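You operate a simulated robot arm through the tools that you are given. There is no shell and no other tool.

You run a simulated two-armed robot. Do the job below in one go: nothing can be reset, and whatever is moved stays where it is left.

Task
Take the checked cloth from the top of the long table and lay it out flat on the side table.

It is judged by the outcome, as a careful person would: the job done as asked, and still so three seconds after it is handed in. It fails if anything else is knocked over, pushed out of place, dropped, spilled or broken. Flat cloth is picked up by pressing the open fingertips on it (5 to 10 N) and closing them slowly along it; thin cloth reads only 2 to 8 mm in the jaws.

Robot
Two 7-joint arms with two-finger parallel grippers on one trunk, on a base that drives. Base frame: it is fixed to the floor where the robot stands at the start and does not move with it; the origin is under the middle of the robot, x ahead of it, y to its left, z up; the surface under the hand at the start is at about z = 800. Readings come in mm, degrees, newtons and seconds.
The left shoulder is at the start at [70, 188, 1415], the right one opposite. With the tool pointing down near the work surface each hand reaches from about 100 to 700 mm from the robot's upright axis, wherever it stands, measured 20 degrees to its own side. Places, roughly: checked cloth [500, 100, 800]; side table [-1600, -300, 800]. Payload 3.91 kg a hand.
The TCP of each hand is the grasp point between the finger pads, 30 mm short of the fingertips. In the tool frame z runs along the fingers and y along their closing line. Largest opening 110 mm; finger width 20, thickness 10; the body of the gripper, 48 by 112 mm, starts 55 mm behind the TCP.
Orientation is that of the tool frame in the base frame, as a unit quaternion [x, y, z, w]. With the fingers straight down and closing along the base's y, the tool's x points along the base's -x, its y along +y and its z along -z.

Tools
- The arms move only by the tool jog_arm. It takes "left_moves", "right_moves" or both (then of equal length, played together; a hand with none holds still); each is a list of rows, each a list of 7 numbers: the turn, a rotation vector about the tool's x, y, z in rad, then the shift along the tool's x, y, z in mm, then the closure, from 0 (fully open) to 1 (shut). In form: [[wx, wy, wz, x, y, z, claw], ...]. A call has 1 to 20 rows; each row shifts and turns the commanded pose from where the row before left it, along the tool's axes as they then stand. A row lasts 0.2 s, in which the tool goes at most 50 mm and 8.6 degrees; a call with a longer step from one row to the next is refused whole, and so is a gripper value outside its range. Where a pose cannot be reached the arm comes as near as it can. A force on the tool above 40 N (or 10 N above the force at the start of the call, whichever is more), or a blocked arm, ends the call early, and 0.2 s more pass. Each finger travels about 72 mm/s and halts on what it meets, pressing with about 42 N; the grip force reading is that of the motor and also rises with nothing between the fingers. The clock runs only during rows and for 0.2 s after the last one: add rows that do not move to give the fingers time. It gives the time, the measured TCP pose, the force on the tool (base axes), the opening and the grip force at its end, in the units of the frame above (readings bear some noise), with the torque about the TCP (base axes, N m) and any sound that the robot's microphone picked up, and new pictures: "views" is both (left out), scene, wrist or none (wrist: the cameras of the hands that moved).
- Cameras (640 x 400 px; columns grow to the right, rows downward): "scene" is now at [114.6, -1.3, 1606.4]; the picture's right is [-0.01, -1.00, 0.00], its down [-0.88, 0.01, -0.47] and it looks along [0.47, -0.01, -0.88] (base axes); focal length 264 px, centre (320, 200). "left" rides on the left gripper at [72, -17, -103] in its tool frame; the picture's right is [0.23, 0.97, 0.00], its down [-0.76, 0.18, -0.62] and it looks along [-0.61, 0.14, 0.78] (tool axes); focal length 222 px, centre (320, 200). "right" rides on the right gripper at [72, 17, -103] in its tool frame; the picture's right is [-0.23, 0.97, 0.00], its down [-0.76, -0.18, -0.62] and it looks along [-0.61, -0.14, 0.78] (tool axes); focal length 222 px, centre (320, 200). There is no depth. A picture from a camera that has moved, and an enlarged one, comes with that camera's place and axes in the base frame and with its lens.
- slide_trunk(by): slides the trunk up (or, below 0, down) by that many mm; the arms and the scene camera ride with it, the base frame stays. It gives what a move gives, with no picture.
- roll_base(legs): drives the robot by 1 to 6 legs, each [ahead, turn to the left] in mm and degrees, along the robot's own axes; the way and the turn of a leg run together, so that a leg with both is an arc; at most 1500 mm and 180 degrees a leg. The arms and the cameras ride along, it lands a little off, and it stops where it bumps. It gives what a move gives, and a new picture of the scene camera.
- aim_head(pan, tilt): turns the head with the scene camera to pan (to the left, within 86 degrees either way) and tilt (down, from -29 to 69), counted from straight ahead of the robot. It gives what a move gives, and a new picture of the scene camera.
- inspect(camera, box): a new picture of the part [left, top, right, bottom] of that camera's present view, enlarged. It takes no simulated time.
- close_job(): hands the job in; it is judged then, once.

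Nothing tells you exact positions but the pictures and the camera data. Unless the task says otherwise, let go and move clear before handing in.

The tools are called after "Call:" as name(argument=value, ...) on one line, values as JSON. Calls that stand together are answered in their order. jog_arm: Moves the arms, as the interface text tells. Its arguments: {"type":"object","properties":{"left_moves":{"type":"array"},"right_moves":{"type":"array"},"views":{"type":"string","enum":["both","scene","wrist","none"]}},"required":[]} The other tools are called the same way: slide_trunk (by) slides the trunk up or down; roll_base (legs) drives the base; aim_head (pan, tilt) turns the head that bears the scene camera; inspect (camera, box) takes an enlarged picture of a part of a camera's view; close_job () hands the job in.

At the start:

```text
time: 0.0
left_tcp_pos: [546.5, 287.8, 910.1]
left_ee_rot: [0.0, 1.0, 0.0, 0.0]
left_wrist_force: [0.5, -0.5, -0.4]
left_moment: [-0.02, -0.01, 0.01]
left_finger_gap: 110.1
left_grip_force: 0.0
right_tcp_pos: [552.9, -85.6, 1009.6]
right_ee_rot: [0.0, 1.0, 0.0, 0.0]
right_wrist_force: [0.4, 0.3, -0.6]
right_moment: [0.0, -0.01, 0.01]
right_finger_gap: 109.8
right_grip_force: 0.0
trunk travel left (down, up): [-925.0, 15.0]
robot x, y, heading: [1.1, 0.4, -0.1]
head pan, tilt: [-0.8, 62.1]
```

scene: 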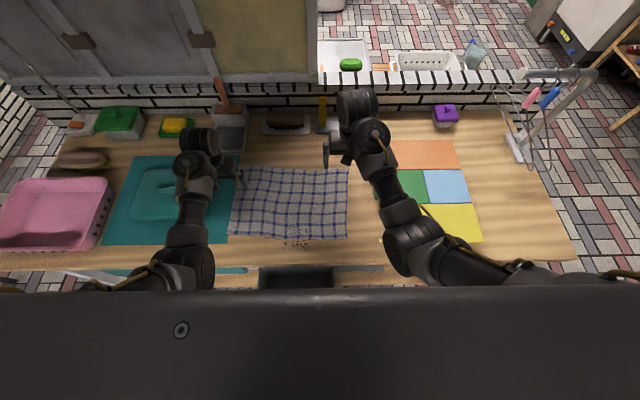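
right: 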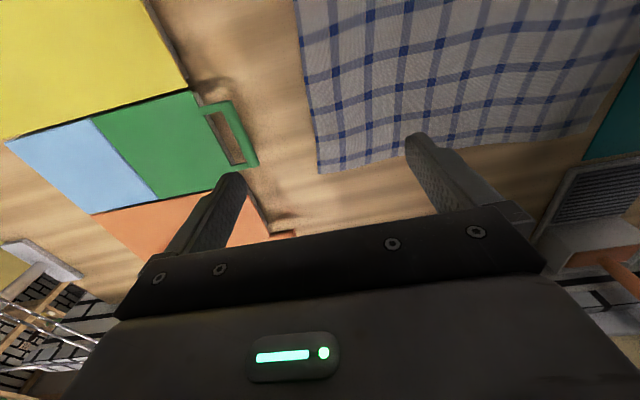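
left: 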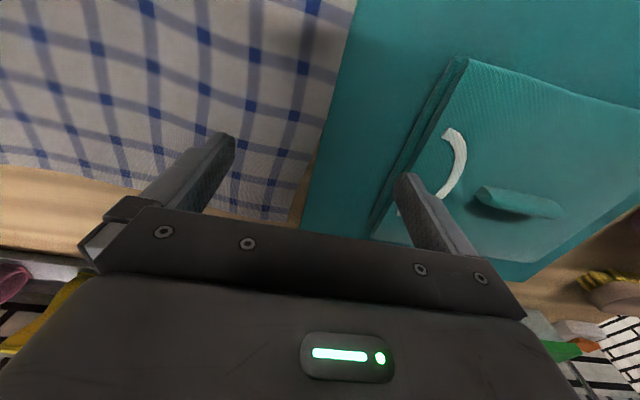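

The checked cloth lies ahead, at roughly x 400–685 and y -115–285, with a dark patch near its front edge. I'll look closer at the cloth, then turn the head to find the side table.

Call:
inspect(camera="scene", box=[210, 140, 370, 260])

Call:
inspect(camera="scene", box=[0, 80, 320, 280])

Call:
inspect(camera="right", box=[200, 0, 640, 275])

```text
3.33 times, centred on (290, 200) of scene
camera zoom: at [114.6, -1.3, 1606.4], right [-0.01, -1.0, 0.0], down [-0.88, 0.01, -0.47], along [0.47, -0.01, -0.88], focal length 879 px, centre (420, 200)
```

zoom: 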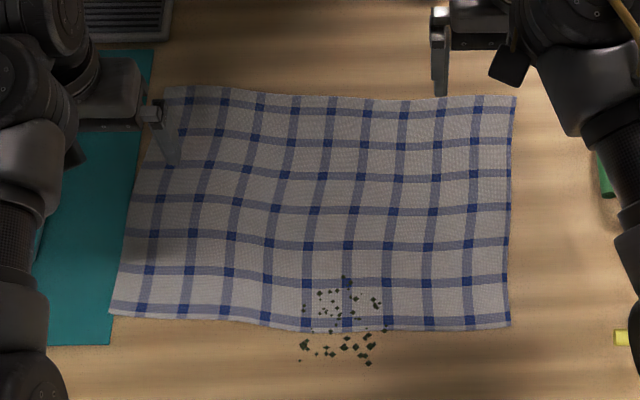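

```text
2.00 times, centred on (160, 180) of scene
camera zoom: at [114.6, -1.3, 1606.4], right [-0.01, -1.0, 0.0], down [-0.88, 0.01, -0.47], along [0.47, -0.01, -0.88], focal length 528 px, centre (640, 240)
```

zoom: 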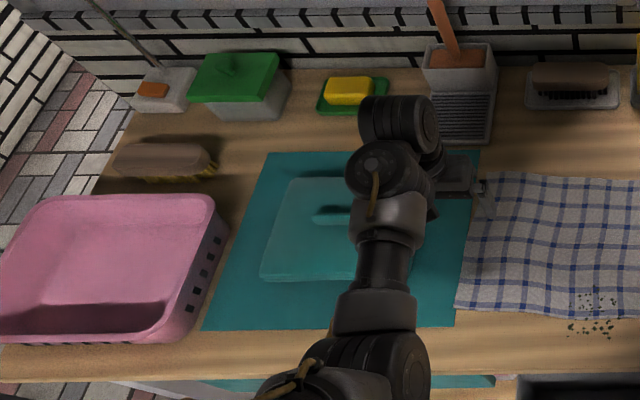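

```text
1.45 times, centred on (420, 138) of right
camera zoom: at [480.9, -69.2, 1112.9], right [0.23, 0.97, 0.0], down [0.76, -0.18, 0.62], along [0.61, -0.14, -0.78], focal length 323 px, centre (174, 291)
```

zoom: 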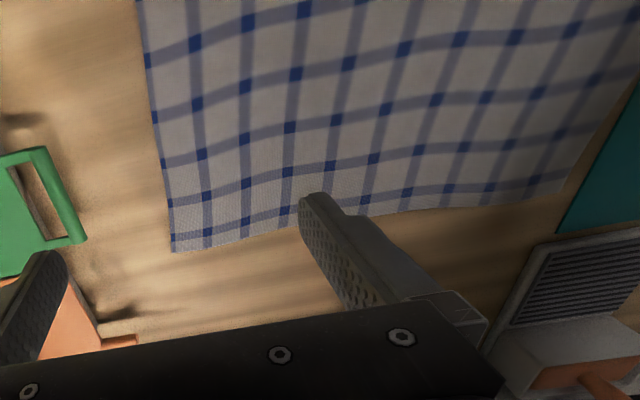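

The cloth has dark crumbs at its near edge, partly on it and partly on the table. Now I'll look around for the side table behind me.

Call:
aim_head(pan=-86, tilt=30)

Call:
aim_head(pan=86, tilt=30)

```text
time: 1.6
left_tcp_pos: [546.6, 288.0, 910.4]
left_ee_rot: [0.0, 1.0, 0.0, 0.001]
left_wrist_force: [0.4, 0.2, 0.4]
left_moment: [0.01, -0.01, 0.0]
left_finger_gap: 109.9
left_grip_force: 0.0
right_tcp_pos: [552.8, -85.8, 1008.5]
right_ee_rot: [0.0, 1.0, 0.0, 0.0]
right_wrist_force: [0.0, -0.2, -0.1]
right_moment: [0.01, 0.0, 0.01]
right_finger_gap: 110.1
right_grip_force: 0.1
trunk travel left (down, up): [-925.0, 15.0]
robot x, y, heading: [-2.1, -1.6, -0.1]
head pan, tilt: [-85.9, 30.0]
camera scene: at [56.9, -90.6, 1650.9], right [-1.0, -0.07, 0.0], down [-0.04, 0.5, -0.87], along [0.06, -0.86, -0.5], focal length 264 px, centre (320, 200)
```

scene: 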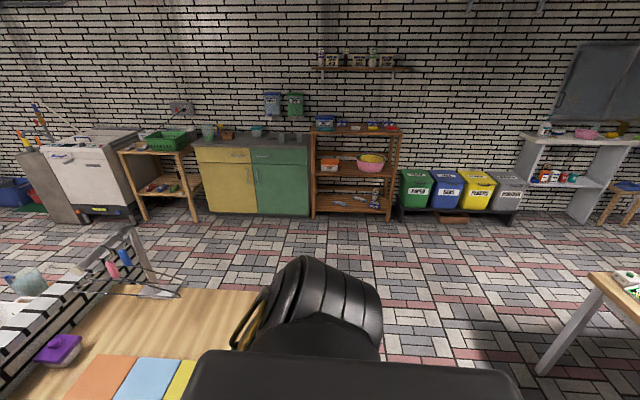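

```text
time: 4.2
left_tcp_pos: [546.1, 288.2, 911.6]
left_ee_rot: [-0.001, 1.0, -0.001, 0.0]
left_wrist_force: [0.0, -0.4, 0.0]
left_moment: [0.02, 0.0, 0.02]
left_finger_gap: 110.1
left_grip_force: 0.1
right_tcp_pos: [552.4, -87.0, 1009.2]
right_ee_rot: [0.001, 1.0, 0.0, 0.0]
right_wrist_force: [-0.3, 0.1, -0.8]
right_moment: [0.03, -0.02, 0.02]
right_finger_gap: 109.9
right_grip_force: 0.1
trunk travel left (down, up): [-925.0, 15.0]
robot x, y, heading: [4.1, -1.6, -0.2]
head pan, tilt: [85.9, 30.0]
camera scene: at [56.8, 89.8, 1650.9], right [1.0, -0.07, 0.0], down [-0.04, -0.5, -0.87], along [0.06, 0.86, -0.5], focal length 264 px, centre (320, 200)
```

scene: 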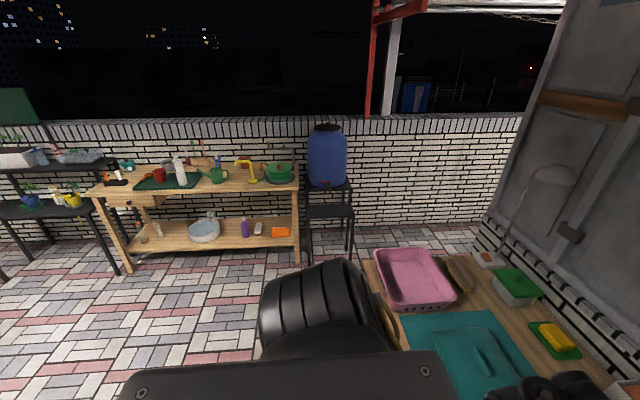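

The side table starts around x = -1070 and extends behind me to the right, with some items on it. I'll pick up the cloth first, holding its two near corners, so I bring both hands to hover just above those corners and turn the head back.

Call:
aim_head(pan=0, tilt=62)

Call:
jog_arm(left_moves=[[0, 0, 0, 23.6, -10.2, 9.6, 0.45], [0, 0, 0, 23.6, -10.2, 9.6, 0.45], [0, 0, 0, 23.6, -10.2, 9.6, 0.45], [0, 0, 0, 23.6, -10.2, 9.6, 0.45], [0, 0, 0, 23.6, -10.2, 9.6, 0.45], [0, 0, 0, 0, 0, 0, 0.45]], right_moves=[[0, 0, 0, 27, 7.1, 29.4, 0.45], [0, 0, 0, 27, 7.1, 29.4, 0.45], [0, 0, 0, 27, 7.1, 29.4, 0.45], [0, 0, 0, 27, 7.1, 29.4, 0.45], [0, 0, 0, 27, 7.1, 29.4, 0.45], [0, 0, 0, 0, 0, 0, 0.45]], views="both")

```text
time: 5.8
left_tcp_pos: [546.9, 287.9, 911.1]
left_ee_rot: [0.001, 1.0, 0.0, 0.001]
left_wrist_force: [0.4, -0.1, 0.0]
left_moment: [-0.04, 0.0, -0.01]
left_finger_gap: 110.2
left_grip_force: 0.1
right_tcp_pos: [554.2, -86.9, 1010.6]
right_ee_rot: [0.0, 1.0, 0.0, 0.0]
right_wrist_force: [-0.3, 0.1, -0.1]
right_moment: [-0.02, 0.0, 0.0]
right_finger_gap: 110.1
right_grip_force: 0.1
trunk travel left (down, up): [-925.0, 15.0]
robot x, y, heading: [-0.5, -0.1, 0.1]
head pan, tilt: [0.0, 62.0]
camera scene: at [114.7, -0.3, 1606.6], right [0.0, -1.0, 0.0], down [-0.88, 0.0, -0.47], along [0.47, 0.0, -0.88], focal length 264 px, centre (320, 200)
```

scene: 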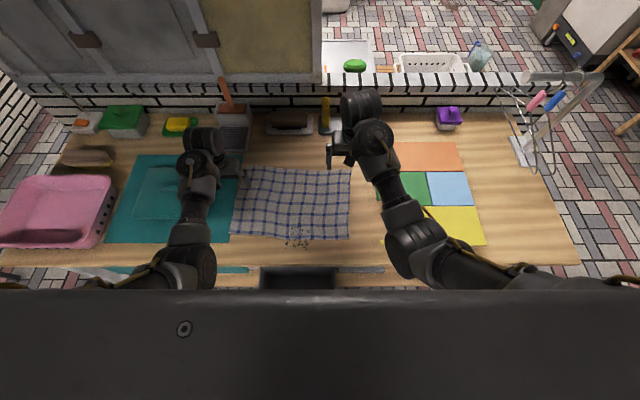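

```text
time: 7.2
left_tcp_pos: [428.4, 238.4, 863.9]
left_ee_rot: [0.0, 1.0, 0.001, -0.001]
left_wrist_force: [-0.4, 0.6, -0.4]
left_moment: [-0.01, 0.01, 0.0]
left_finger_gap: 60.6
left_grip_force: 0.0
right_tcp_pos: [419.4, -48.9, 860.0]
right_ee_rot: [0.001, 1.0, -0.001, 0.0]
right_wrist_force: [0.9, -0.6, 0.2]
right_moment: [-0.01, 0.02, 0.01]
right_finger_gap: 60.7
right_grip_force: 0.0
trunk travel left (down, up): [-925.0, 15.0]
robot x, y, heading: [1.1, 0.8, -0.3]
head pan, tilt: [0.0, 62.0]
camera scene: at [116.2, -0.2, 1606.4], right [0.0, -1.0, 0.0], down [-0.88, 0.0, -0.47], along [0.47, 0.0, -0.88], focal length 264 px, centre (320, 200)
camera right: at [347.4, -32.5, 964.9], right [0.23, 0.97, 0.0], down [0.76, -0.18, 0.62], along [0.61, -0.14, -0.78], focal length 222 px, centre (320, 200)
camera left: at [355.4, 220.3, 965.8], right [-0.23, 0.97, 0.0], down [0.76, 0.18, 0.62], along [0.61, 0.14, -0.78], focal length 222 px, centre (320, 200)
```

scene: 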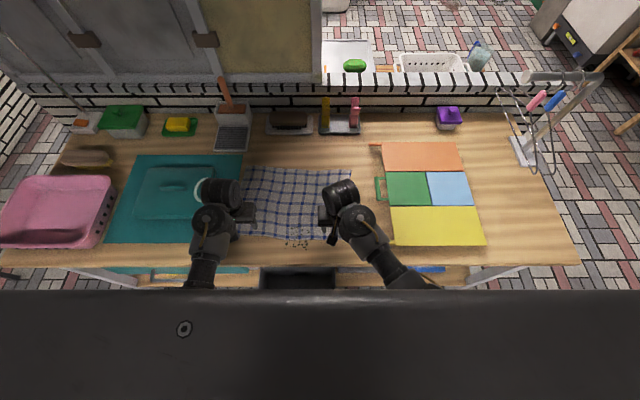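
right: 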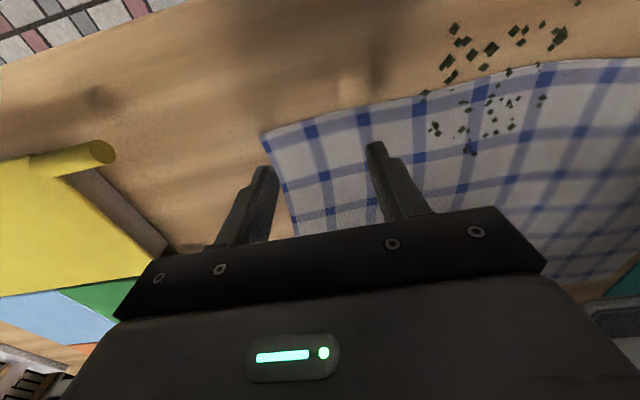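
left: 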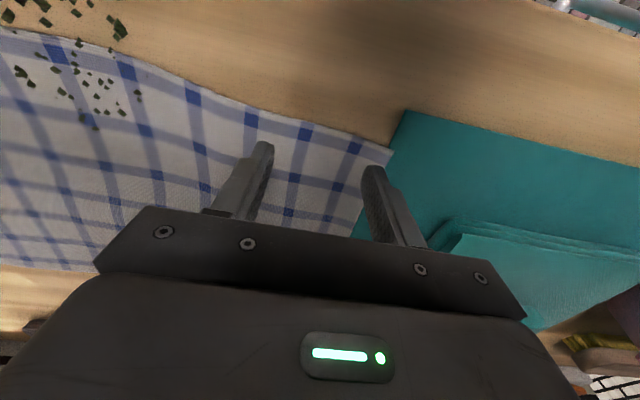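

Both near corners are visible: left at about (421, 292) and right at about (402, -90), with the crumbs well between my hands. I'll shift a little inward and descend to just above the cloth.

Call:
jog_arm(left_moves=[[0, 0, 0, -12, 3, 10, 0.45], [0, 0, 0, 0, 0, 14, 0.45], [0, 0, 0, 0, 0, 4, 0.45], [0, 0, 0, 0, 0, 0, 0.45]], right_moves=[[0, 0, 0, -5, 7, 10, 0.45], [0, 0, 0, 0, 0, 10, 0.45], [0, 0, 0, 0, 0, 4, 0.45], [0, 0, 0, 0, 0, 0, 0.45]], views="wrist")

```text
time: 8.2
left_tcp_pos: [440.4, 239.9, 834.3]
left_ee_rot: [-0.001, 1.0, 0.0, -0.001]
left_wrist_force: [-0.5, -0.3, -1.0]
left_moment: [0.0, 0.0, 0.0]
left_finger_gap: 60.3
left_grip_force: 0.0
right_tcp_pos: [423.4, -41.3, 839.4]
right_ee_rot: [0.0, 1.0, 0.0, 0.0]
right_wrist_force: [0.5, 0.5, -0.3]
right_moment: [0.01, 0.01, -0.02]
right_finger_gap: 60.4
right_grip_force: 0.1
trunk travel left (down, up): [-925.0, 15.0]
robot x, y, heading: [1.0, 0.3, -0.0]
head pan, tilt: [0.0, 62.0]
camera right: at [351.2, -24.6, 942.3], right [0.23, 0.97, 0.0], down [0.76, -0.18, 0.62], along [0.61, -0.14, -0.78], focal length 222 px, centre (320, 200)
camera left: at [367.4, 222.6, 938.0], right [-0.23, 0.97, 0.0], down [0.76, 0.18, 0.62], along [0.61, 0.14, -0.78], focal length 222 px, centre (320, 200)
```

right: 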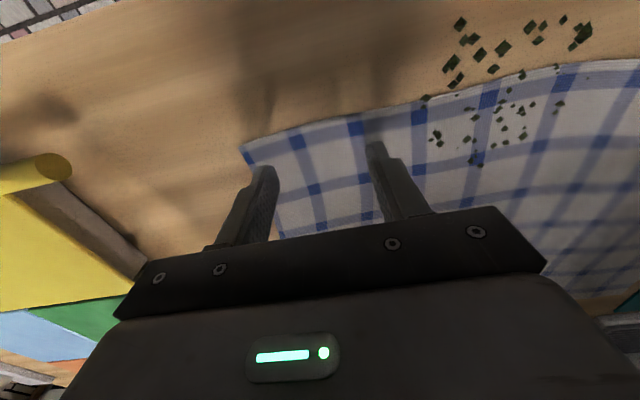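
left: 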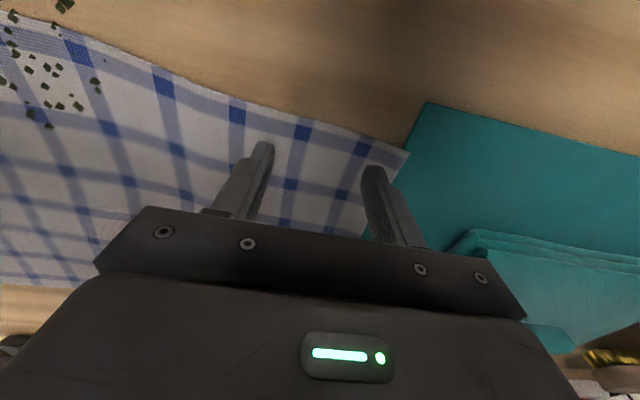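

Fingers are placed inside both corners. I'll lower slowly to press.

Call:
jog_arm(left_moves=[[0, 0, 0, 0, 0, 1, 0.45], [0, 0, 0, 0, 0, 2, 0.45], [0, 0, 0, 0, 0, 1, 0.45], [0, 0, 0, 0, 0, 1, 0.45]], right_moves=[[0, 0, 0, 0, 0, 4, 0.45], [0, 0, 0, 0, 0, 3, 0.45], [0, 0, 0, 0, 0, 2, 0.45], [0, 0, 0, 0, 0, 1, 0.45]], views="none")

```text
time: 9.2
left_tcp_pos: [438.5, 239.2, 831.8]
left_ee_rot: [0.0, 1.0, 0.0, 0.001]
left_wrist_force: [0.0, 0.3, 0.6]
left_moment: [0.01, 0.0, 0.0]
left_finger_gap: 60.5
left_grip_force: 0.0
right_tcp_pos: [423.2, -41.4, 831.0]
right_ee_rot: [0.0, 1.0, 0.001, 0.002]
right_wrist_force: [-1.6, -2.9, 25.1]
right_moment: [-0.92, 0.06, -0.07]
right_finger_gap: 60.8
right_grip_force: 0.2
trunk travel left (down, up): [-925.0, 15.0]
robot x, y, heading: [-1.5, 0.3, 0.1]
head pan, tilt: [0.0, 62.0]
```

The right hand presses at 25 N, mostly on its outer finger; the left hasn't touched yet. I'll ease the right up and bring the left down.

Call:
jog_arm(left_moves=[[0, 0, 0, 0, 0, 1, 0.45], [0, 0, 0, 0, 0, 0, 0.45]], right_moves=[[0, 0, 0, 0, 0, -1, 0.45], [0, 0, 0, 0, 0, 0, 0.45]], views="wrist")

```text
time: 9.8
left_tcp_pos: [438.5, 239.5, 831.2]
left_ee_rot: [0.0, 1.0, 0.0, 0.003]
left_wrist_force: [-2.2, -2.5, 19.4]
left_moment: [0.08, 0.13, 0.04]
left_finger_gap: 60.5
left_grip_force: 0.0
right_tcp_pos: [421.1, -42.0, 830.5]
right_ee_rot: [0.0, 1.0, 0.001, 0.003]
right_wrist_force: [5.1, 0.9, 20.8]
right_moment: [-0.68, -0.13, 0.13]
right_finger_gap: 60.2
right_grip_force: 0.0
trunk travel left (down, up): [-925.0, 15.0]
robot x, y, heading: [1.4, -0.7, -0.1]
head pan, tilt: [0.0, 62.0]
camera right: at [349.3, -26.1, 934.6], right [0.23, 0.97, 0.0], down [0.76, -0.18, 0.63], along [0.61, -0.14, -0.78], focal length 222 px, centre (320, 200)
camera left: at [365.2, 221.9, 934.1], right [-0.23, 0.97, 0.0], down [0.76, 0.18, 0.63], along [0.61, 0.14, -0.78], focal length 222 px, centre (320, 200)
```

right: 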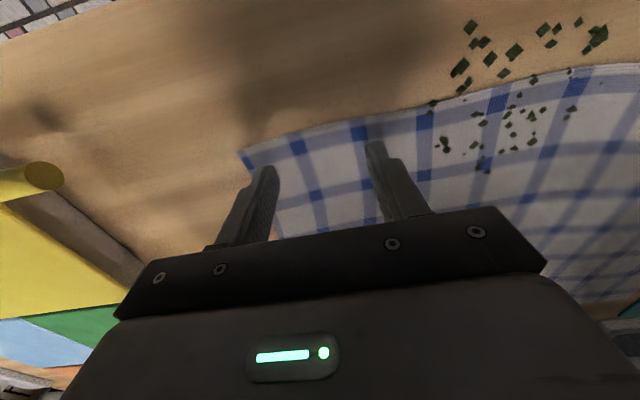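
left: 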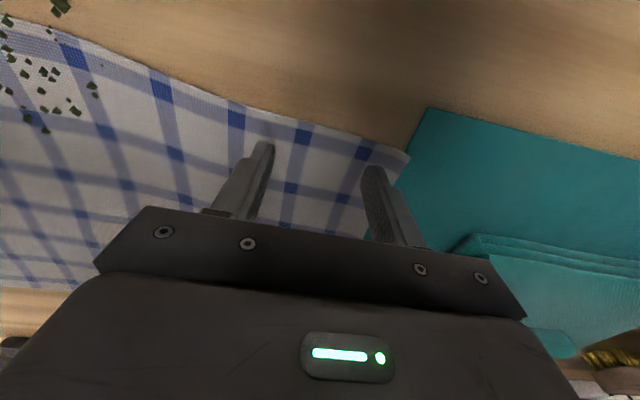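

Both are pressing about 20 N; I'll relax each slightly toward 5–10 N.

Call:
jog_arm(left_moves=[[0, 0, 0, 0, 0, -0.5, 0.45], [0, 0, 0, 0, 0, 0, 0.45]], right_moves=[[0, 0, 0, 0, 0, -0.7, 0.45], [0, 0, 0, 0, 0, 0, 0.45]], views="none")

```text
time: 10.4
left_tcp_pos: [439.0, 239.9, 831.8]
left_ee_rot: [0.0, 1.0, 0.001, 0.002]
left_wrist_force: [-3.3, -2.1, 25.7]
left_moment: [-0.09, 0.17, -0.04]
left_finger_gap: 60.4
left_grip_force: 0.0
right_tcp_pos: [418.8, -43.2, 831.1]
right_ee_rot: [0.0, 1.0, 0.0, 0.001]
right_wrist_force: [2.3, 2.6, 13.9]
right_moment: [-0.35, -0.04, 0.1]
right_finger_gap: 59.9
right_grip_force: 0.1
trunk travel left (down, up): [-925.0, 15.0]
robot x, y, heading: [0.7, -1.0, 0.1]
head pan, tilt: [0.0, 62.0]
```

Call:
jog_arm(left_moves=[[0, 0, 0, 0, 0, -1.2, 0.45], [0, 0, 0, 0, 0, 0, 0.45], [0, 0, 0, 0, 0, 0, 0.45]], right_moves=[[0, 0, 0, 0, 0, -0.3, 0.45], [0, 0, 0, 0, 0, 0, 0.45], [0, 0, 0, 0, 0, 0, 0.45]], views="none")

```text
time: 11.2
left_tcp_pos: [439.2, 240.1, 832.2]
left_ee_rot: [0.001, 1.0, 0.001, 0.001]
left_wrist_force: [1.8, -1.4, 15.3]
left_moment: [0.04, 0.0, 0.0]
left_finger_gap: 60.4
left_grip_force: 0.0
right_tcp_pos: [419.8, -43.0, 830.2]
right_ee_rot: [0.0, 1.0, 0.0, 0.001]
right_wrist_force: [-2.9, 0.7, 13.3]
right_moment: [-0.34, 0.1, -0.1]
right_finger_gap: 60.5
right_grip_force: 0.0
trunk travel left (down, up): [-925.0, 15.0]
robot x, y, heading: [-0.3, -2.5, -0.4]
head pan, tilt: [0.0, 62.0]
```

Close to the target press now; I'll relax a bit more, level the right hand slightly, and close slowly.

Call:
jog_arm(left_moves=[[0, 0, 0, 0, 0, -0.6, 0.45], [0, 0, 0, 0, 0, 0, 0.45], [0, 0, 0, 0, 0, 0, 0.49], [0, 0, 0, 0, 0, 0, 0.53], [0, 0, 0, 0, 0, 0, 0.57], [0, 0, 0, 0, 0, 0, 0.61], [0, 0, 0, 0, 0, 0, 0.65]], right_moves=[[0.01, 0, 0, 0, 0, -0.4, 0.45], [0, 0, 0, 0, 0, 0, 0.45], [0, 0, 0, 0, 0, 0, 0.49], [0, 0, 0, 0, 0, 0, 0.53], [0, 0, 0, 0, 0, 0, 0.57], [0, 0, 0, 0, 0, 0, 0.61], [0, 0, 0, 0, 0, 0, 0.65]], views="wrist")

```text
time: 12.8
left_tcp_pos: [438.0, 239.4, 832.1]
left_ee_rot: [0.001, 1.0, -0.001, 0.0]
left_wrist_force: [-0.8, -0.7, 7.1]
left_moment: [-0.03, 0.02, 0.05]
left_finger_gap: 38.3
left_grip_force: 0.2
right_tcp_pos: [422.6, -42.6, 831.9]
right_ee_rot: [0.0, 1.0, -0.004, 0.001]
right_wrist_force: [-0.4, 1.1, 7.2]
right_moment: [0.2, -0.01, -0.01]
right_finger_gap: 39.0
right_grip_force: 0.1
trunk travel left (down, up): [-925.0, 15.0]
robot x, y, heading: [-0.4, 0.6, 0.2]
head pan, tilt: [0.0, 62.0]
camera right: at [349.7, -25.3, 934.8], right [0.23, 0.97, -0.01], down [0.76, -0.17, 0.63], along [0.61, -0.15, -0.78], focal length 222 px, centre (320, 200)
camera left: at [366.0, 221.2, 934.4], right [-0.23, 0.97, 0.0], down [0.76, 0.18, 0.62], along [0.61, 0.14, -0.78], focal length 222 px, centre (320, 200)
```

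right: 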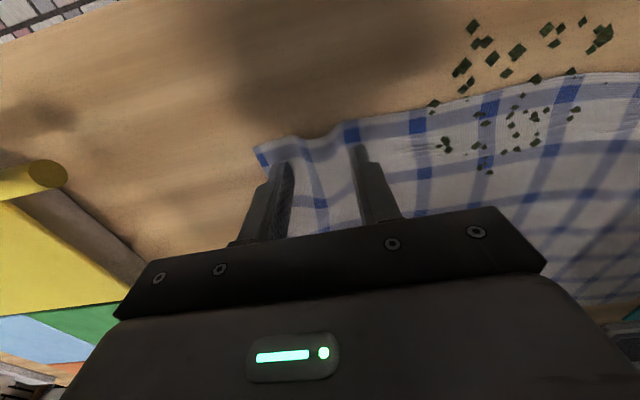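
left: 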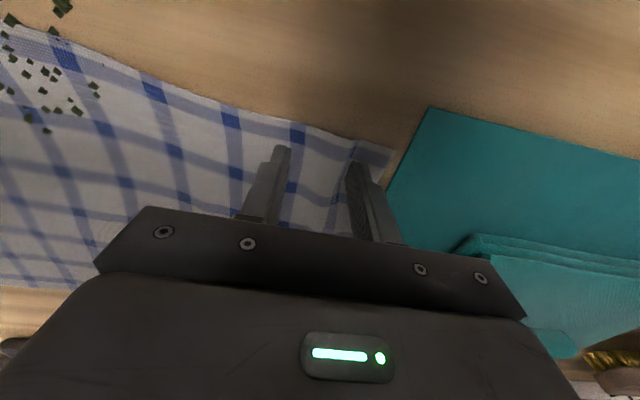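

The cloth is gathering between the fingers on both hands at about 7 N. I'll keep closing slowly.

Call:
jog_arm(left_moves=[[0, 0, 0, 0, 0, 0, 0.69], [0, 0, 0, 0, 0, 0, 0.73], [0, 0, 0, 0, 0, 0, 0.77], [0, 0, 0, 0, 0, 0, 0.81], [0, 0, 0, 0, 0, 0, 0.85], [0, 0, 0, 0, 0, 0, 0.89], [0, 0, 0, 0, 0, 0, 0.93], [0, 0, 0, 0, 0, 0, 0.97], [0, 0, 0, 0, 0, 0, 1], [0, 0, 0, 0, 0, 0, 1], [0, 0, 0, 0, 0, 0, 1]], right_moves=[[0, 0, 0, 0, 0, 0, 0.69], [0, 0, 0, 0, 0, 0, 0.73], [0, 0, 0, 0, 0, 0, 0.77], [0, 0, 0, 0, 0, 0, 0.81], [0, 0, 0, 0, 0, 0, 0.85], [0, 0, 0, 0, 0, 0, 0.89], [0, 0, 0, 0, 0, 0, 0.93], [0, 0, 0, 0, 0, 0, 0.97], [0, 0, 0, 0, 0, 0, 1], [0, 0, 0, 0, 0, 0, 1], [0, 0, 0, 0, 0, 0, 1]], views="wrist")

```text
time: 15.2
left_tcp_pos: [439.6, 238.5, 830.7]
left_ee_rot: [0.0, 1.0, 0.0, 0.001]
left_wrist_force: [-0.8, -8.7, 6.8]
left_moment: [-0.26, 0.05, -0.01]
left_finger_gap: 2.3
left_grip_force: 42.2
right_tcp_pos: [421.3, -41.5, 831.7]
right_ee_rot: [0.0, 1.0, -0.004, 0.0]
right_wrist_force: [0.7, 9.7, 3.5]
right_moment: [0.28, 0.0, 0.02]
right_finger_gap: 1.8
right_grip_force: 42.2
trunk travel left (down, up): [-925.0, 15.0]
robot x, y, heading: [0.1, 1.7, -0.2]
head pan, tilt: [0.0, 62.0]
camera right: at [350.0, -24.8, 934.8], right [0.23, 0.97, -0.01], down [0.76, -0.17, 0.63], along [0.61, -0.15, -0.78], focal length 222 px, centre (320, 200)
camera left: at [366.4, 221.0, 934.4], right [-0.23, 0.97, 0.0], down [0.76, 0.18, 0.62], along [0.61, 0.14, -0.78], focal length 222 px, centre (320, 200)
```

right: 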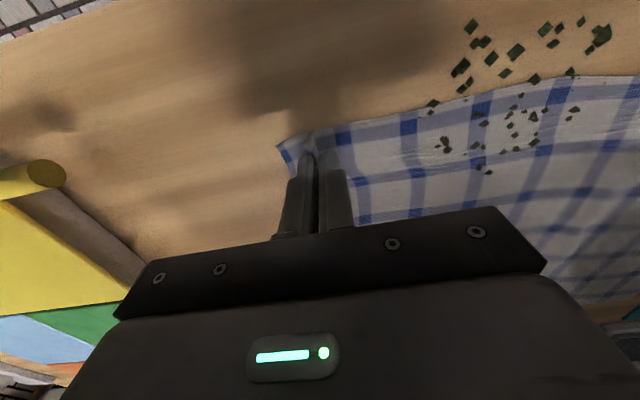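
left: 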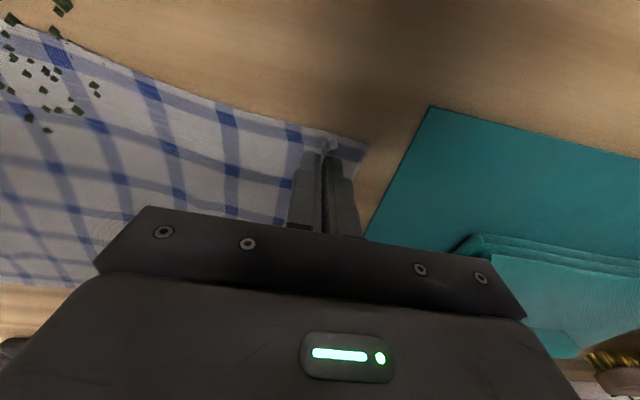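

Both corners are gripped (about 2 mm in each jaw at 42 N). I'll lift slowly and watch how the cloth and the crumbs behave.

Call:
jog_arm(left_moves=[[0, 0, 0, 0, -3, -5, 1], [0, 0, 0, 0, -3, -10, 1], [0, 0, 0, 0, 0, -15, 1], [0, 0, 0, 0, 0, -15, 1], [0, 0, 0, 0, 0, -15, 1], [0, 0, 0, 0, 0, 0, 1]], right_moves=[[0, 0, 0, 0, 3, -5, 1], [0, 0, 0, 0, 3, -10, 1], [0, 0, 0, 0, 0, -15, 1], [0, 0, 0, 0, 0, -15, 1], [0, 0, 0, 0, 0, -15, 1], [0, 0, 0, 0, 0, 0, 1]], views="both")

Call:
inspect(camera="scene", box=[190, 140, 380, 270])

```text
time: 16.6
left_tcp_pos: [440.5, 234.3, 891.2]
left_ee_rot: [0.001, 1.0, 0.0, 0.0]
left_wrist_force: [0.5, 0.6, -0.3]
left_moment: [-0.01, 0.01, -0.01]
left_finger_gap: 2.2
left_grip_force: 41.9
right_tcp_pos: [423.6, -36.3, 891.7]
right_ee_rot: [0.0, 1.0, -0.004, 0.001]
right_wrist_force: [0.5, -0.4, -1.0]
right_moment: [0.0, -0.01, 0.0]
right_finger_gap: 2.1
right_grip_force: 42.0
trunk travel left (down, up): [-925.0, 15.0]
robot x, y, heading: [-2.2, -1.0, -0.1]
head pan, tilt: [0.0, 62.0]
camera scene: at [114.8, -0.3, 1606.5], right [0.0, -1.0, 0.0], down [-0.88, 0.0, -0.47], along [0.47, 0.0, -0.88], focal length 264 px, centre (320, 200)
camera right: at [350.5, -19.0, 994.9], right [0.23, 0.97, -0.01], down [0.76, -0.17, 0.62], along [0.61, -0.15, -0.78], focal length 222 px, centre (320, 200)
camera left: at [367.2, 216.2, 994.4], right [-0.23, 0.97, 0.0], down [0.76, 0.18, 0.62], along [0.61, 0.14, -0.78], focal length 222 px, centre (320, 200)
```

scene: 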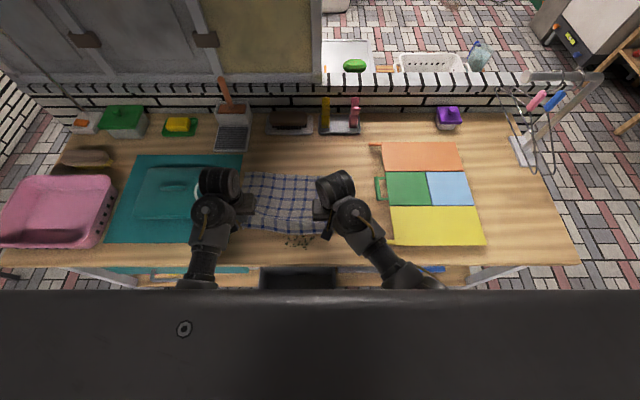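
right: 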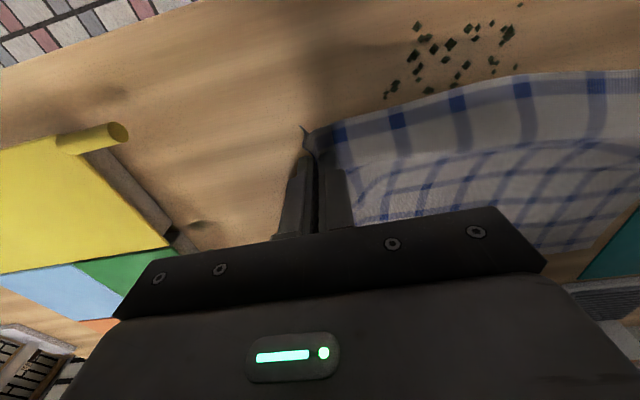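
left: 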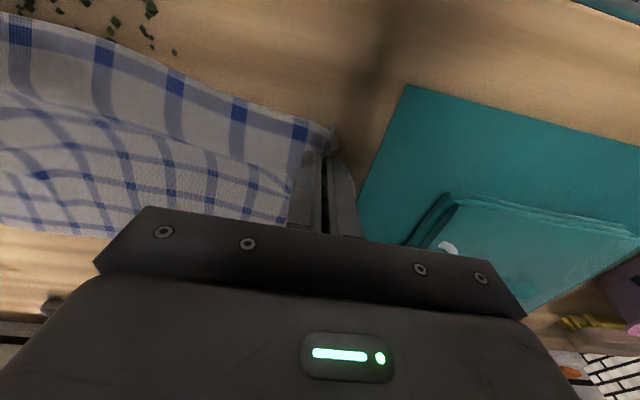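

```text
3.08 times, centred on (285, 205) of scene
camera zoom: at [114.8, -0.3, 1606.5], right [0.0, -1.0, 0.0], down [-0.88, 0.0, -0.47], along [0.47, 0.0, -0.88], focal length 812 px, centre (428, 185)
```

zoom: 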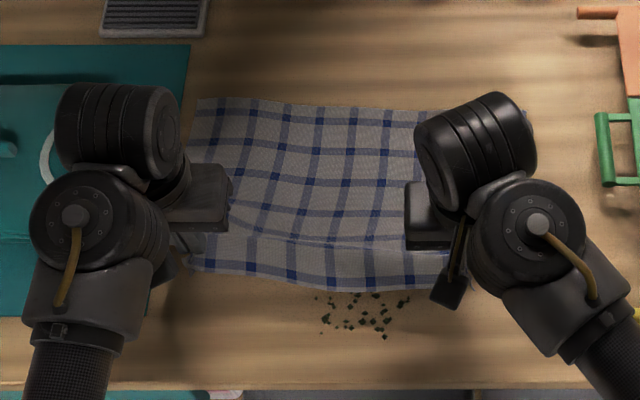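

The crumbs stay on the table and the cloth comes away clean. I'll lift it well clear of the table.

Call:
jog_arm(left_moves=[[0, 0, 0, 0, 0, -20, 1], [0, 0, 0, 0, 0, -20, 1], [0, 0, 0, 0, 0, -20, 1], [0, 0, 0, 0, 0, -20, 1], [0, 0, 0, 0, 0, -20, 1], [0, 0, 0, 0, 0, -20, 1], [0, 0, 0, 0, 0, -20, 1], [0, 0, 0, 0, 0, -20, 1], [0, 0, 0, 0, 0, -20, 1], [0, 0, 0, 0, 0, -20, 1], [0, 0, 0, 0, 0, -20, 1], [0, 0, 0, 0, 0, -20, 1], [0, 0, 0, 0, 0, -20, 1], [0, 0, 0, 0, 0, -20, 1], [0, 0, 0, 0, 0, -20, 1], [0, 0, 0, 0, 0, -10, 1], [0, 0, 0, 0, 0, 0, 1]], right_moves=[[0, 0, 0, 0, 0, -20, 1], [0, 0, 0, 0, 0, -20, 1], [0, 0, 0, 0, 0, -20, 1], [0, 0, 0, 0, 0, -20, 1], [0, 0, 0, 0, 0, -20, 1], [0, 0, 0, 0, 0, -20, 1], [0, 0, 0, 0, 0, -20, 1], [0, 0, 0, 0, 0, -20, 1], [0, 0, 0, 0, 0, -20, 1], [0, 0, 0, 0, 0, -20, 1], [0, 0, 0, 0, 0, -20, 1], [0, 0, 0, 0, 0, -20, 1], [0, 0, 0, 0, 0, -20, 1], [0, 0, 0, 0, 0, -20, 1], [0, 0, 0, 0, 0, -20, 1], [0, 0, 0, 0, 0, -10, 1], [0, 0, 0, 0, 0, 0, 1]], views="both")

```text
time: 17.0
left_tcp_pos: [442.7, 232.4, 905.8]
left_ee_rot: [0.0, 1.0, 0.001, 0.007]
left_wrist_force: [10.1, -6.2, -21.8]
left_moment: [0.92, -0.66, 0.59]
left_finger_gap: 2.0
left_grip_force: 42.6
right_tcp_pos: [421.6, -36.9, 908.7]
right_ee_rot: [0.002, 1.0, -0.004, 0.0]
right_wrist_force: [0.7, 0.4, -0.4]
right_moment: [0.0, 0.01, 0.02]
right_finger_gap: 2.0
right_grip_force: 41.3
trunk travel left (down, up): [-925.0, 15.0]
robot x, y, heading: [-1.5, -1.0, 0.3]
head pan, tilt: [0.0, 62.0]
stopped in row 2 (left hand): the force on the tool passed its limit at 97 N (the readings are from after the stop); the commanded pose is now the measured one
camera scene: at [114.4, -0.6, 1606.5], right [0.0, -1.0, 0.0], down [-0.88, 0.0, -0.47], along [0.47, 0.0, -0.88], focal length 264 px, centre (320, 200)
camera right: at [350.1, -18.7, 1010.9], right [0.23, 0.97, -0.01], down [0.76, -0.17, 0.62], along [0.61, -0.15, -0.78], focal length 222 px, centre (320, 200)
camera left: at [368.3, 215.5, 1009.4], right [-0.23, 0.97, 0.0], down [0.75, 0.18, 0.64], along [0.62, 0.14, -0.77], focal length 222 px, centre (320, 200)
```

scene: 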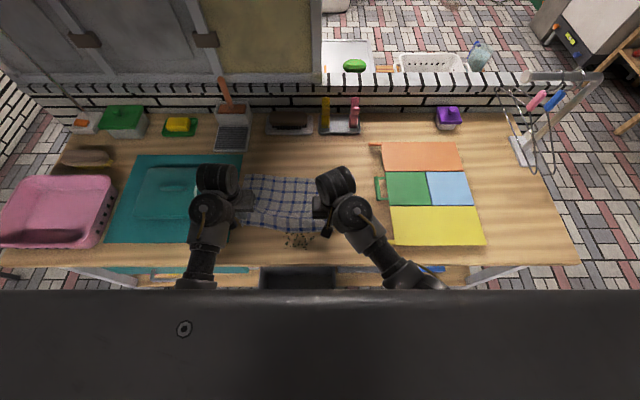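
right: 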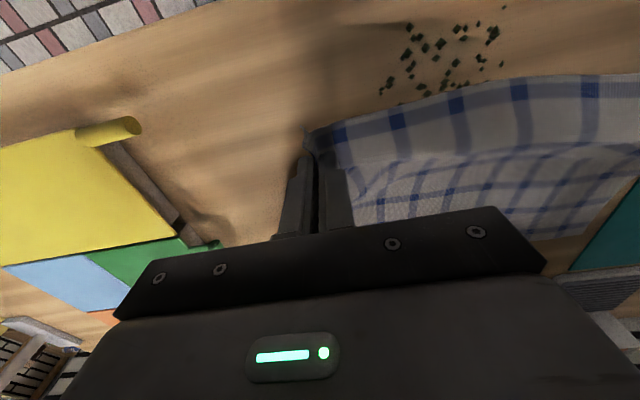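
left: 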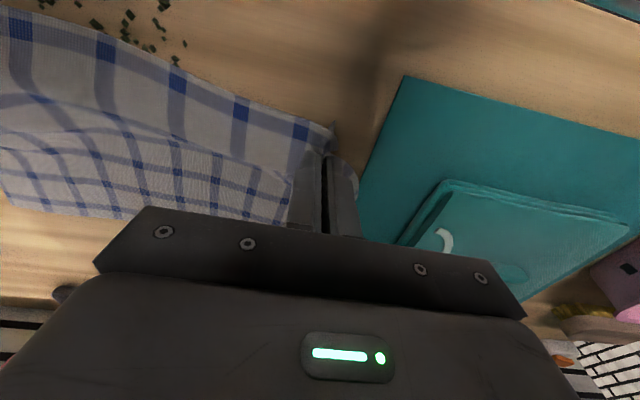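

The left hand met resistance around its camera mount, not from the cloth; I suspect its own forearm. I'll look closely before moving on.

Call:
inspect(camera="scene", box=[170, 150, 290, 290])

Call:
inspect(camera="left", box=[0, 0, 640, 400])

```text
2.86 times, centred on (230, 220) of scene
camera zoom: at [114.4, -0.6, 1606.5], right [0.0, -1.0, 0.0], down [-0.88, 0.0, -0.47], along [0.47, 0.0, -0.88], focal length 754 px, centre (577, 143)
```

zoom: 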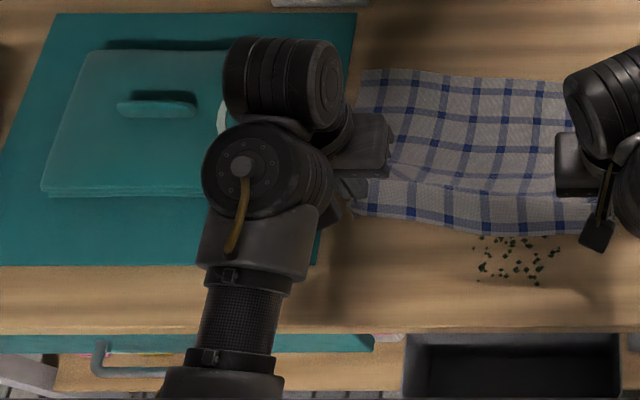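

```text
1.00 times, centred on (320, 200) of left (not enlarged: the box is as wide or as high as the picture)
camera zoom: at [368.3, 215.5, 1009.4], right [-0.23, 0.97, 0.0], down [0.75, 0.18, 0.64], along [0.62, 0.14, -0.77], focal length 222 px, centre (320, 200)
```

zoom: 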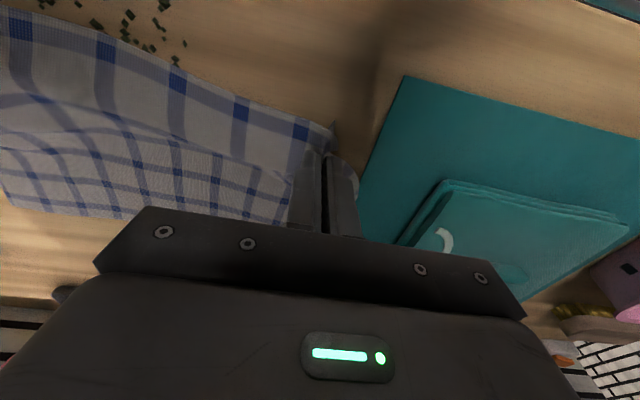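

It is the left wrist pressing its own camera mount. I'll back off down a touch, move both hands forward where the wrist has more room, and then rise.

Call:
jog_arm(left_moves=[[0, 0, 0, -3, 0, 6, 1], [0, 0, 0, -20, 0, 0, 1], [0, 0, 0, -25, 0, 0, 1], [0, 0, 0, -25, 0, 0, 1], [0, 0, 0, -25, 0, 0, 1], [0, 0, 0, -20, 0, 0, 1], [0, 0, 0, 0, 0, 0, 1]], right_moves=[[0, 0, 0, -3, 0, 6, 1], [0, 0, 0, -20, 0, 0, 1], [0, 0, 0, -25, 0, 0, 1], [0, 0, 0, -25, 0, 0, 1], [0, 0, 0, -25, 0, 0, 1], [0, 0, 0, -30, 0, 0, 1], [0, 0, 0, 0, 0, 0, 1]], views="scene")

```text
time: 18.6
left_tcp_pos: [559.1, 233.8, 904.4]
left_ee_rot: [0.0, 1.0, 0.0, 0.007]
left_wrist_force: [0.4, 0.5, -0.4]
left_moment: [-0.01, -0.02, -0.01]
left_finger_gap: 2.0
left_grip_force: 42.1
right_tcp_pos: [551.1, -36.9, 903.3]
right_ee_rot: [-0.001, 1.0, -0.004, 0.001]
right_wrist_force: [-0.4, -0.2, 0.3]
right_moment: [-0.02, -0.02, 0.03]
right_finger_gap: 2.0
right_grip_force: 41.5
trunk travel left (down, up): [-925.0, 15.0]
robot x, y, heading: [1.3, 2.7, -0.1]
head pan, tilt: [0.0, 62.0]
camera scene: at [113.2, -0.7, 1606.7], right [0.0, -1.0, 0.0], down [-0.88, 0.0, -0.47], along [0.47, 0.0, -0.88], focal length 264 px, centre (320, 200)
```

scene: 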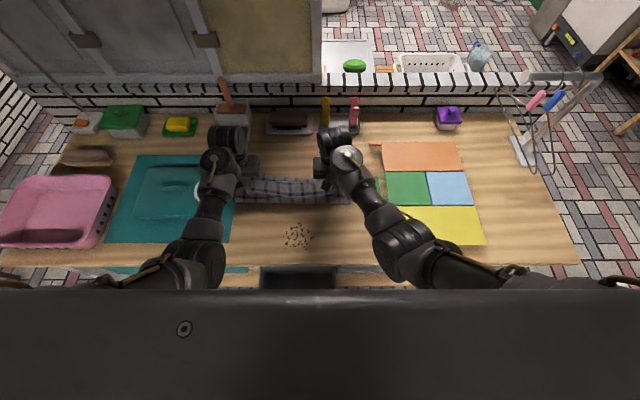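

Free again, with the cloth gathered in front. Now I'll raise both hands straight up.

Call:
jog_arm(left_moves=[[0, 0, 0, 0, 0, -15, 1], [0, 0, 0, 0, 0, -20, 1], [0, 0, 0, 0, 0, -20, 1], [0, 0, 0, 0, 0, -20, 1], [0, 0, 0, 0, 0, -20, 1], [0, 0, 0, 0, 0, -20, 1], [0, 0, 0, 0, 0, -20, 1], [0, 0, 0, 0, 0, -20, 1], [0, 0, 0, 0, 0, -20, 1], [0, 0, 0, 0, 0, -20, 1], [0, 0, 0, 0, 0, -20, 1], [0, 0, 0, 0, 0, -20, 1], [0, 0, 0, 0, 0, -15, 1], [0, 0, 0, 0, 0, 0, 1], [0, 0, 0, 0, 0, 0, 1]], right_moves=[[0, 0, 0, 0, 0, -15, 1], [0, 0, 0, 0, 0, -20, 1], [0, 0, 0, 0, 0, -20, 1], [0, 0, 0, 0, 0, -20, 1], [0, 0, 0, 0, 0, -20, 1], [0, 0, 0, 0, 0, -20, 1], [0, 0, 0, 0, 0, -20, 1], [0, 0, 0, 0, 0, -20, 1], [0, 0, 0, 0, 0, -20, 1], [0, 0, 0, 0, 0, -20, 1], [0, 0, 0, 0, 0, -20, 1], [0, 0, 0, 0, 0, -20, 1], [0, 0, 0, 0, 0, -15, 1], [0, 0, 0, 0, 0, 0, 1], [0, 0, 0, 0, 0, 0, 1]], views="both")

```text
time: 19.4
left_tcp_pos: [561.4, 232.2, 949.1]
left_ee_rot: [0.0, 1.0, -0.001, 0.015]
left_wrist_force: [10.3, -5.9, -23.1]
left_moment: [0.83, -0.75, 0.52]
left_finger_gap: 2.0
left_grip_force: 41.8
right_tcp_pos: [551.2, -36.4, 949.1]
right_ee_rot: [0.0, 1.0, -0.005, 0.0]
right_wrist_force: [0.6, 0.6, -0.3]
right_moment: [0.01, 0.0, 0.04]
right_finger_gap: 2.0
right_grip_force: 42.2
trunk travel left (down, up): [-925.0, 15.0]
robot x, y, heading: [-3.6, -3.4, -0.0]
head pan, tilt: [0.0, 62.0]
stopped in row 3 (left hand): the force on the tool passed its limit at 97 N (the readings are from after the stop); the commanded pose is now the measured one
camera scene: at [114.6, -0.3, 1606.5], right [0.0, -1.0, 0.0], down [-0.88, 0.0, -0.47], along [0.47, 0.0, -0.88], focal length 264 px, centre (320, 200)
camera right: at [478.3, -17.9, 1052.4], right [0.23, 0.97, -0.01], down [0.76, -0.17, 0.62], along [0.61, -0.15, -0.78], focal length 222 px, centre (320, 200)
camera left: at [485.4, 215.3, 1051.4], right [-0.23, 0.97, -0.01], down [0.74, 0.18, 0.65], along [0.63, 0.14, -0.76], focal length 222 px, centre (320, 200)
```

scene: 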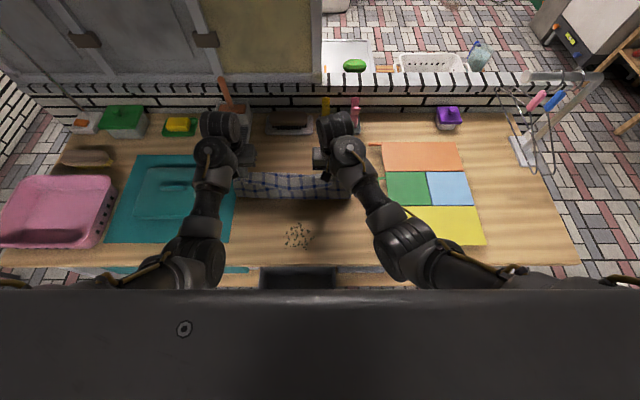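
right: 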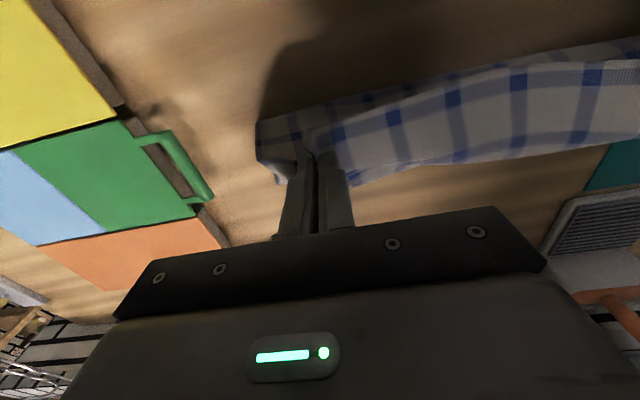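
left: 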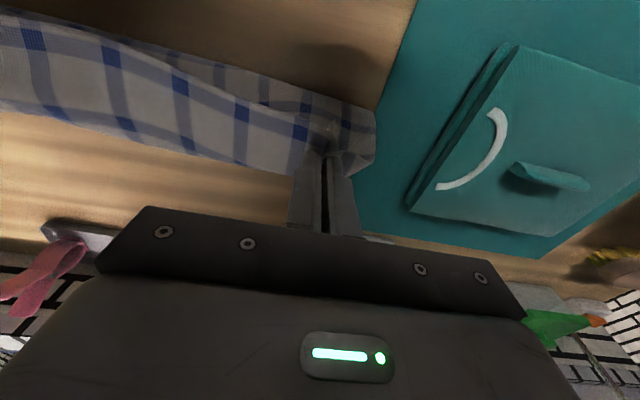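

The same wrist/camera contact again as the forearm flattens. Tilting the hands so the fingers point forward and down should open the wrist angle, so I'll back down slightly and pitch both hands about 30°.

Call:
jog_arm(left_moves=[[0, 0, 0, 0, 0, 10, 1], [0, -0.08, 0, 0, 0, 0, 1], [0, -0.1, 0, 0, 0, 0, 1], [0, -0.1, 0, 0, 0, 0, 1], [0, -0.1, 0, 0, 0, 0, 1], [0, -0.1, 0, 0, 0, 0, 1], [0, 0, 0, 0, 0, 0, 1]], right_moves=[[0, 0, 0, 0, 0, 10, 1], [0, -0.1, 0, 0, 0, 0, 1], [0, -0.1, 0, 0, 0, 0, 1], [0, -0.1, 0, 0, 0, 0, 1], [0, -0.1, 0, 0, 0, 0, 1], [0, -0.1, 0, 0, 0, 0, 1], [0, 0, 0, 0, 0, 0, 1]], views="scene")

Call:
inspect(camera="scene", box=[170, 90, 400, 290])

```text
time: 21.0
left_tcp_pos: [563.1, 233.8, 939.1]
left_ee_rot: [-0.001, 0.968, 0.0, 0.251]
left_wrist_force: [-0.4, -0.2, -0.1]
left_moment: [0.01, -0.01, -0.02]
left_finger_gap: 1.7
left_grip_force: 42.3
right_tcp_pos: [551.1, -36.2, 938.9]
right_ee_rot: [0.0, 0.969, -0.004, 0.248]
right_wrist_force: [-0.3, 0.7, 0.3]
right_moment: [0.04, 0.0, -0.01]
right_finger_gap: 2.3
right_grip_force: 42.1
trunk travel left (down, up): [-925.0, 15.0]
robot x, y, heading: [-0.3, 0.1, -0.0]
head pan, tilt: [0.0, 62.0]
camera scene: at [115.4, -0.1, 1606.5], right [0.0, -1.0, 0.0], down [-0.88, 0.0, -0.47], along [0.47, 0.0, -0.88], focal length 264 px, centre (320, 200)
```

scene: 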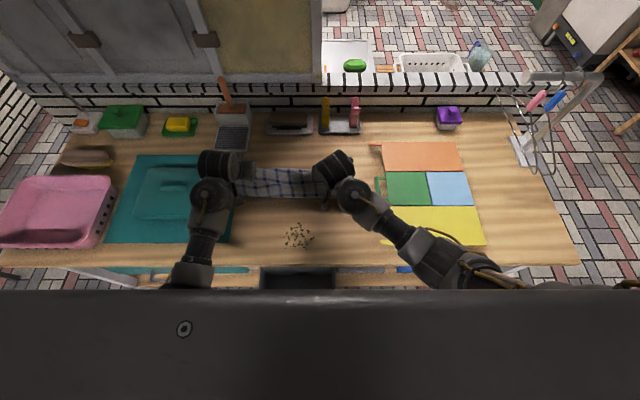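

```text
2.00 times, centred on (285, 190) of scene
camera zoom: at [115.4, -0.1, 1606.5], right [0.0, -1.0, 0.0], down [-0.88, 0.0, -0.47], along [0.47, 0.0, -0.88], focal length 528 px, centre (390, 220)
```

zoom: 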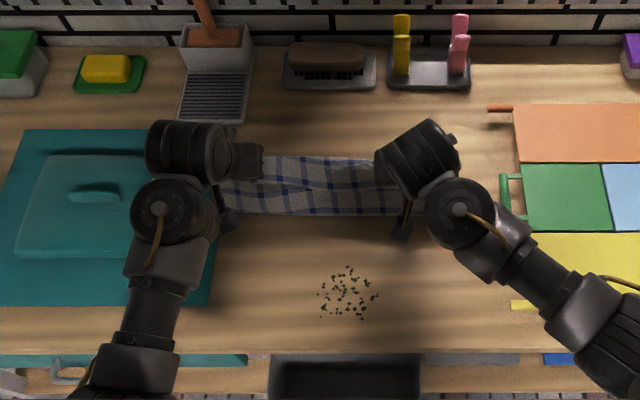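

The left camera now sits clear of the wrist. I'll rise again with the hands pitched.

Call:
jog_arm(left_moves=[[0, 0, 0, -9.7, 0, -17.5, 1], [0, 0, 0, -9.7, 0, -17.5, 1], [0, 0, 0, -9.7, 0, -17.5, 1], [0, 0, 0, -9.7, 0, -17.5, 1], [0, 0, 0, -9.7, 0, -17.5, 1], [0, 0, 0, -9.7, 0, -17.5, 1], [0, 0, 0, -9.7, 0, -17.5, 1], [0, 0, 0, -9.7, 0, -17.5, 1], [0, 0, 0, -9.7, 0, -17.5, 1], [0, 0, 0, -9.7, 0, -17.5, 1], [0, 0, 0, -9.7, 0, -17.5, 1], [0, 0, 0, -9.7, 0, -17.5, 1], [0, 0, 0, 0, 0, 0, 1]], right_moves=[[0, 0, 0, -9.7, 0, -17.5, 1], [0, 0, 0, -9.7, 0, -17.5, 1], [0, 0, 0, -9.7, 0, -17.5, 1], [0, 0, 0, -9.7, 0, -17.5, 1], [0, 0, 0, -9.7, 0, -17.5, 1], [0, 0, 0, -9.7, 0, -17.5, 1], [0, 0, 0, -9.7, 0, -17.5, 1], [0, 0, 0, -9.7, 0, -17.5, 1], [0, 0, 0, -9.7, 0, -17.5, 1], [0, 0, 0, -9.7, 0, -17.5, 1], [0, 0, 0, -9.7, 0, -17.5, 1], [0, 0, 0, -9.7, 0, -17.5, 1], [0, 0, 0, 0, 0, 0, 1]], views="both")

```text
time: 22.8
left_tcp_pos: [565.2, 233.3, 1105.8]
left_ee_rot: [-0.001, 0.966, -0.001, 0.259]
left_wrist_force: [16.1, -6.7, -11.5]
left_moment: [0.51, -0.4, 0.93]
left_finger_gap: 2.0
left_grip_force: 42.0
right_tcp_pos: [551.8, -32.9, 1100.9]
right_ee_rot: [-0.001, 0.969, -0.003, 0.248]
right_wrist_force: [-0.1, -0.3, 0.1]
right_moment: [-0.01, 0.0, -0.01]
right_finger_gap: 1.9
right_grip_force: 41.9
trunk travel left (down, up): [-925.0, 15.0]
robot x, y, heading: [1.9, -2.7, -0.1]
head pan, tilt: [0.0, 62.0]
stopped in row 9 (left hand): the force on the tool passed its limit at 104 N (the readings are from after the stop); the commanded pose is now the measured one
camera scene: at [114.9, -0.4, 1606.5], right [0.0, -1.0, 0.0], down [-0.88, 0.0, -0.47], along [0.47, 0.0, -0.88], focal length 264 px, centre (320, 200)
camera right: at [439.0, -16.7, 1157.1], right [0.2, 0.97, 0.1], down [0.37, -0.17, 0.91], along [0.91, -0.15, -0.39], focal length 222 px, centre (320, 200)
camera left: at [449.5, 215.4, 1158.5], right [-0.2, 0.97, -0.12], down [0.35, 0.18, 0.92], along [0.92, 0.14, -0.37], focal length 222 px, centre (320, 200)
```

scene: 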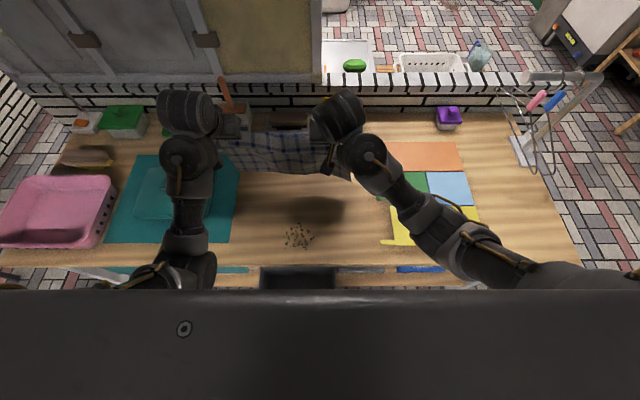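
right: 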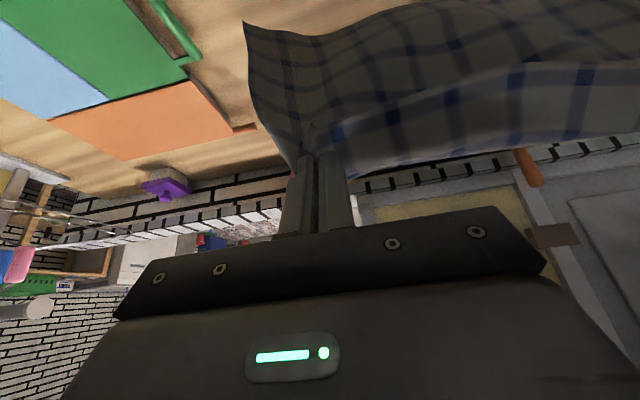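
left: 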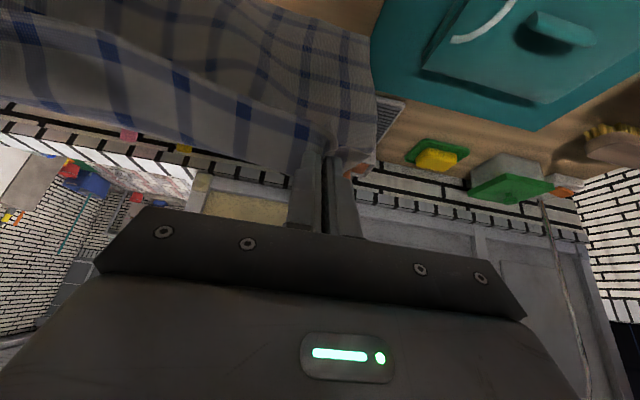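

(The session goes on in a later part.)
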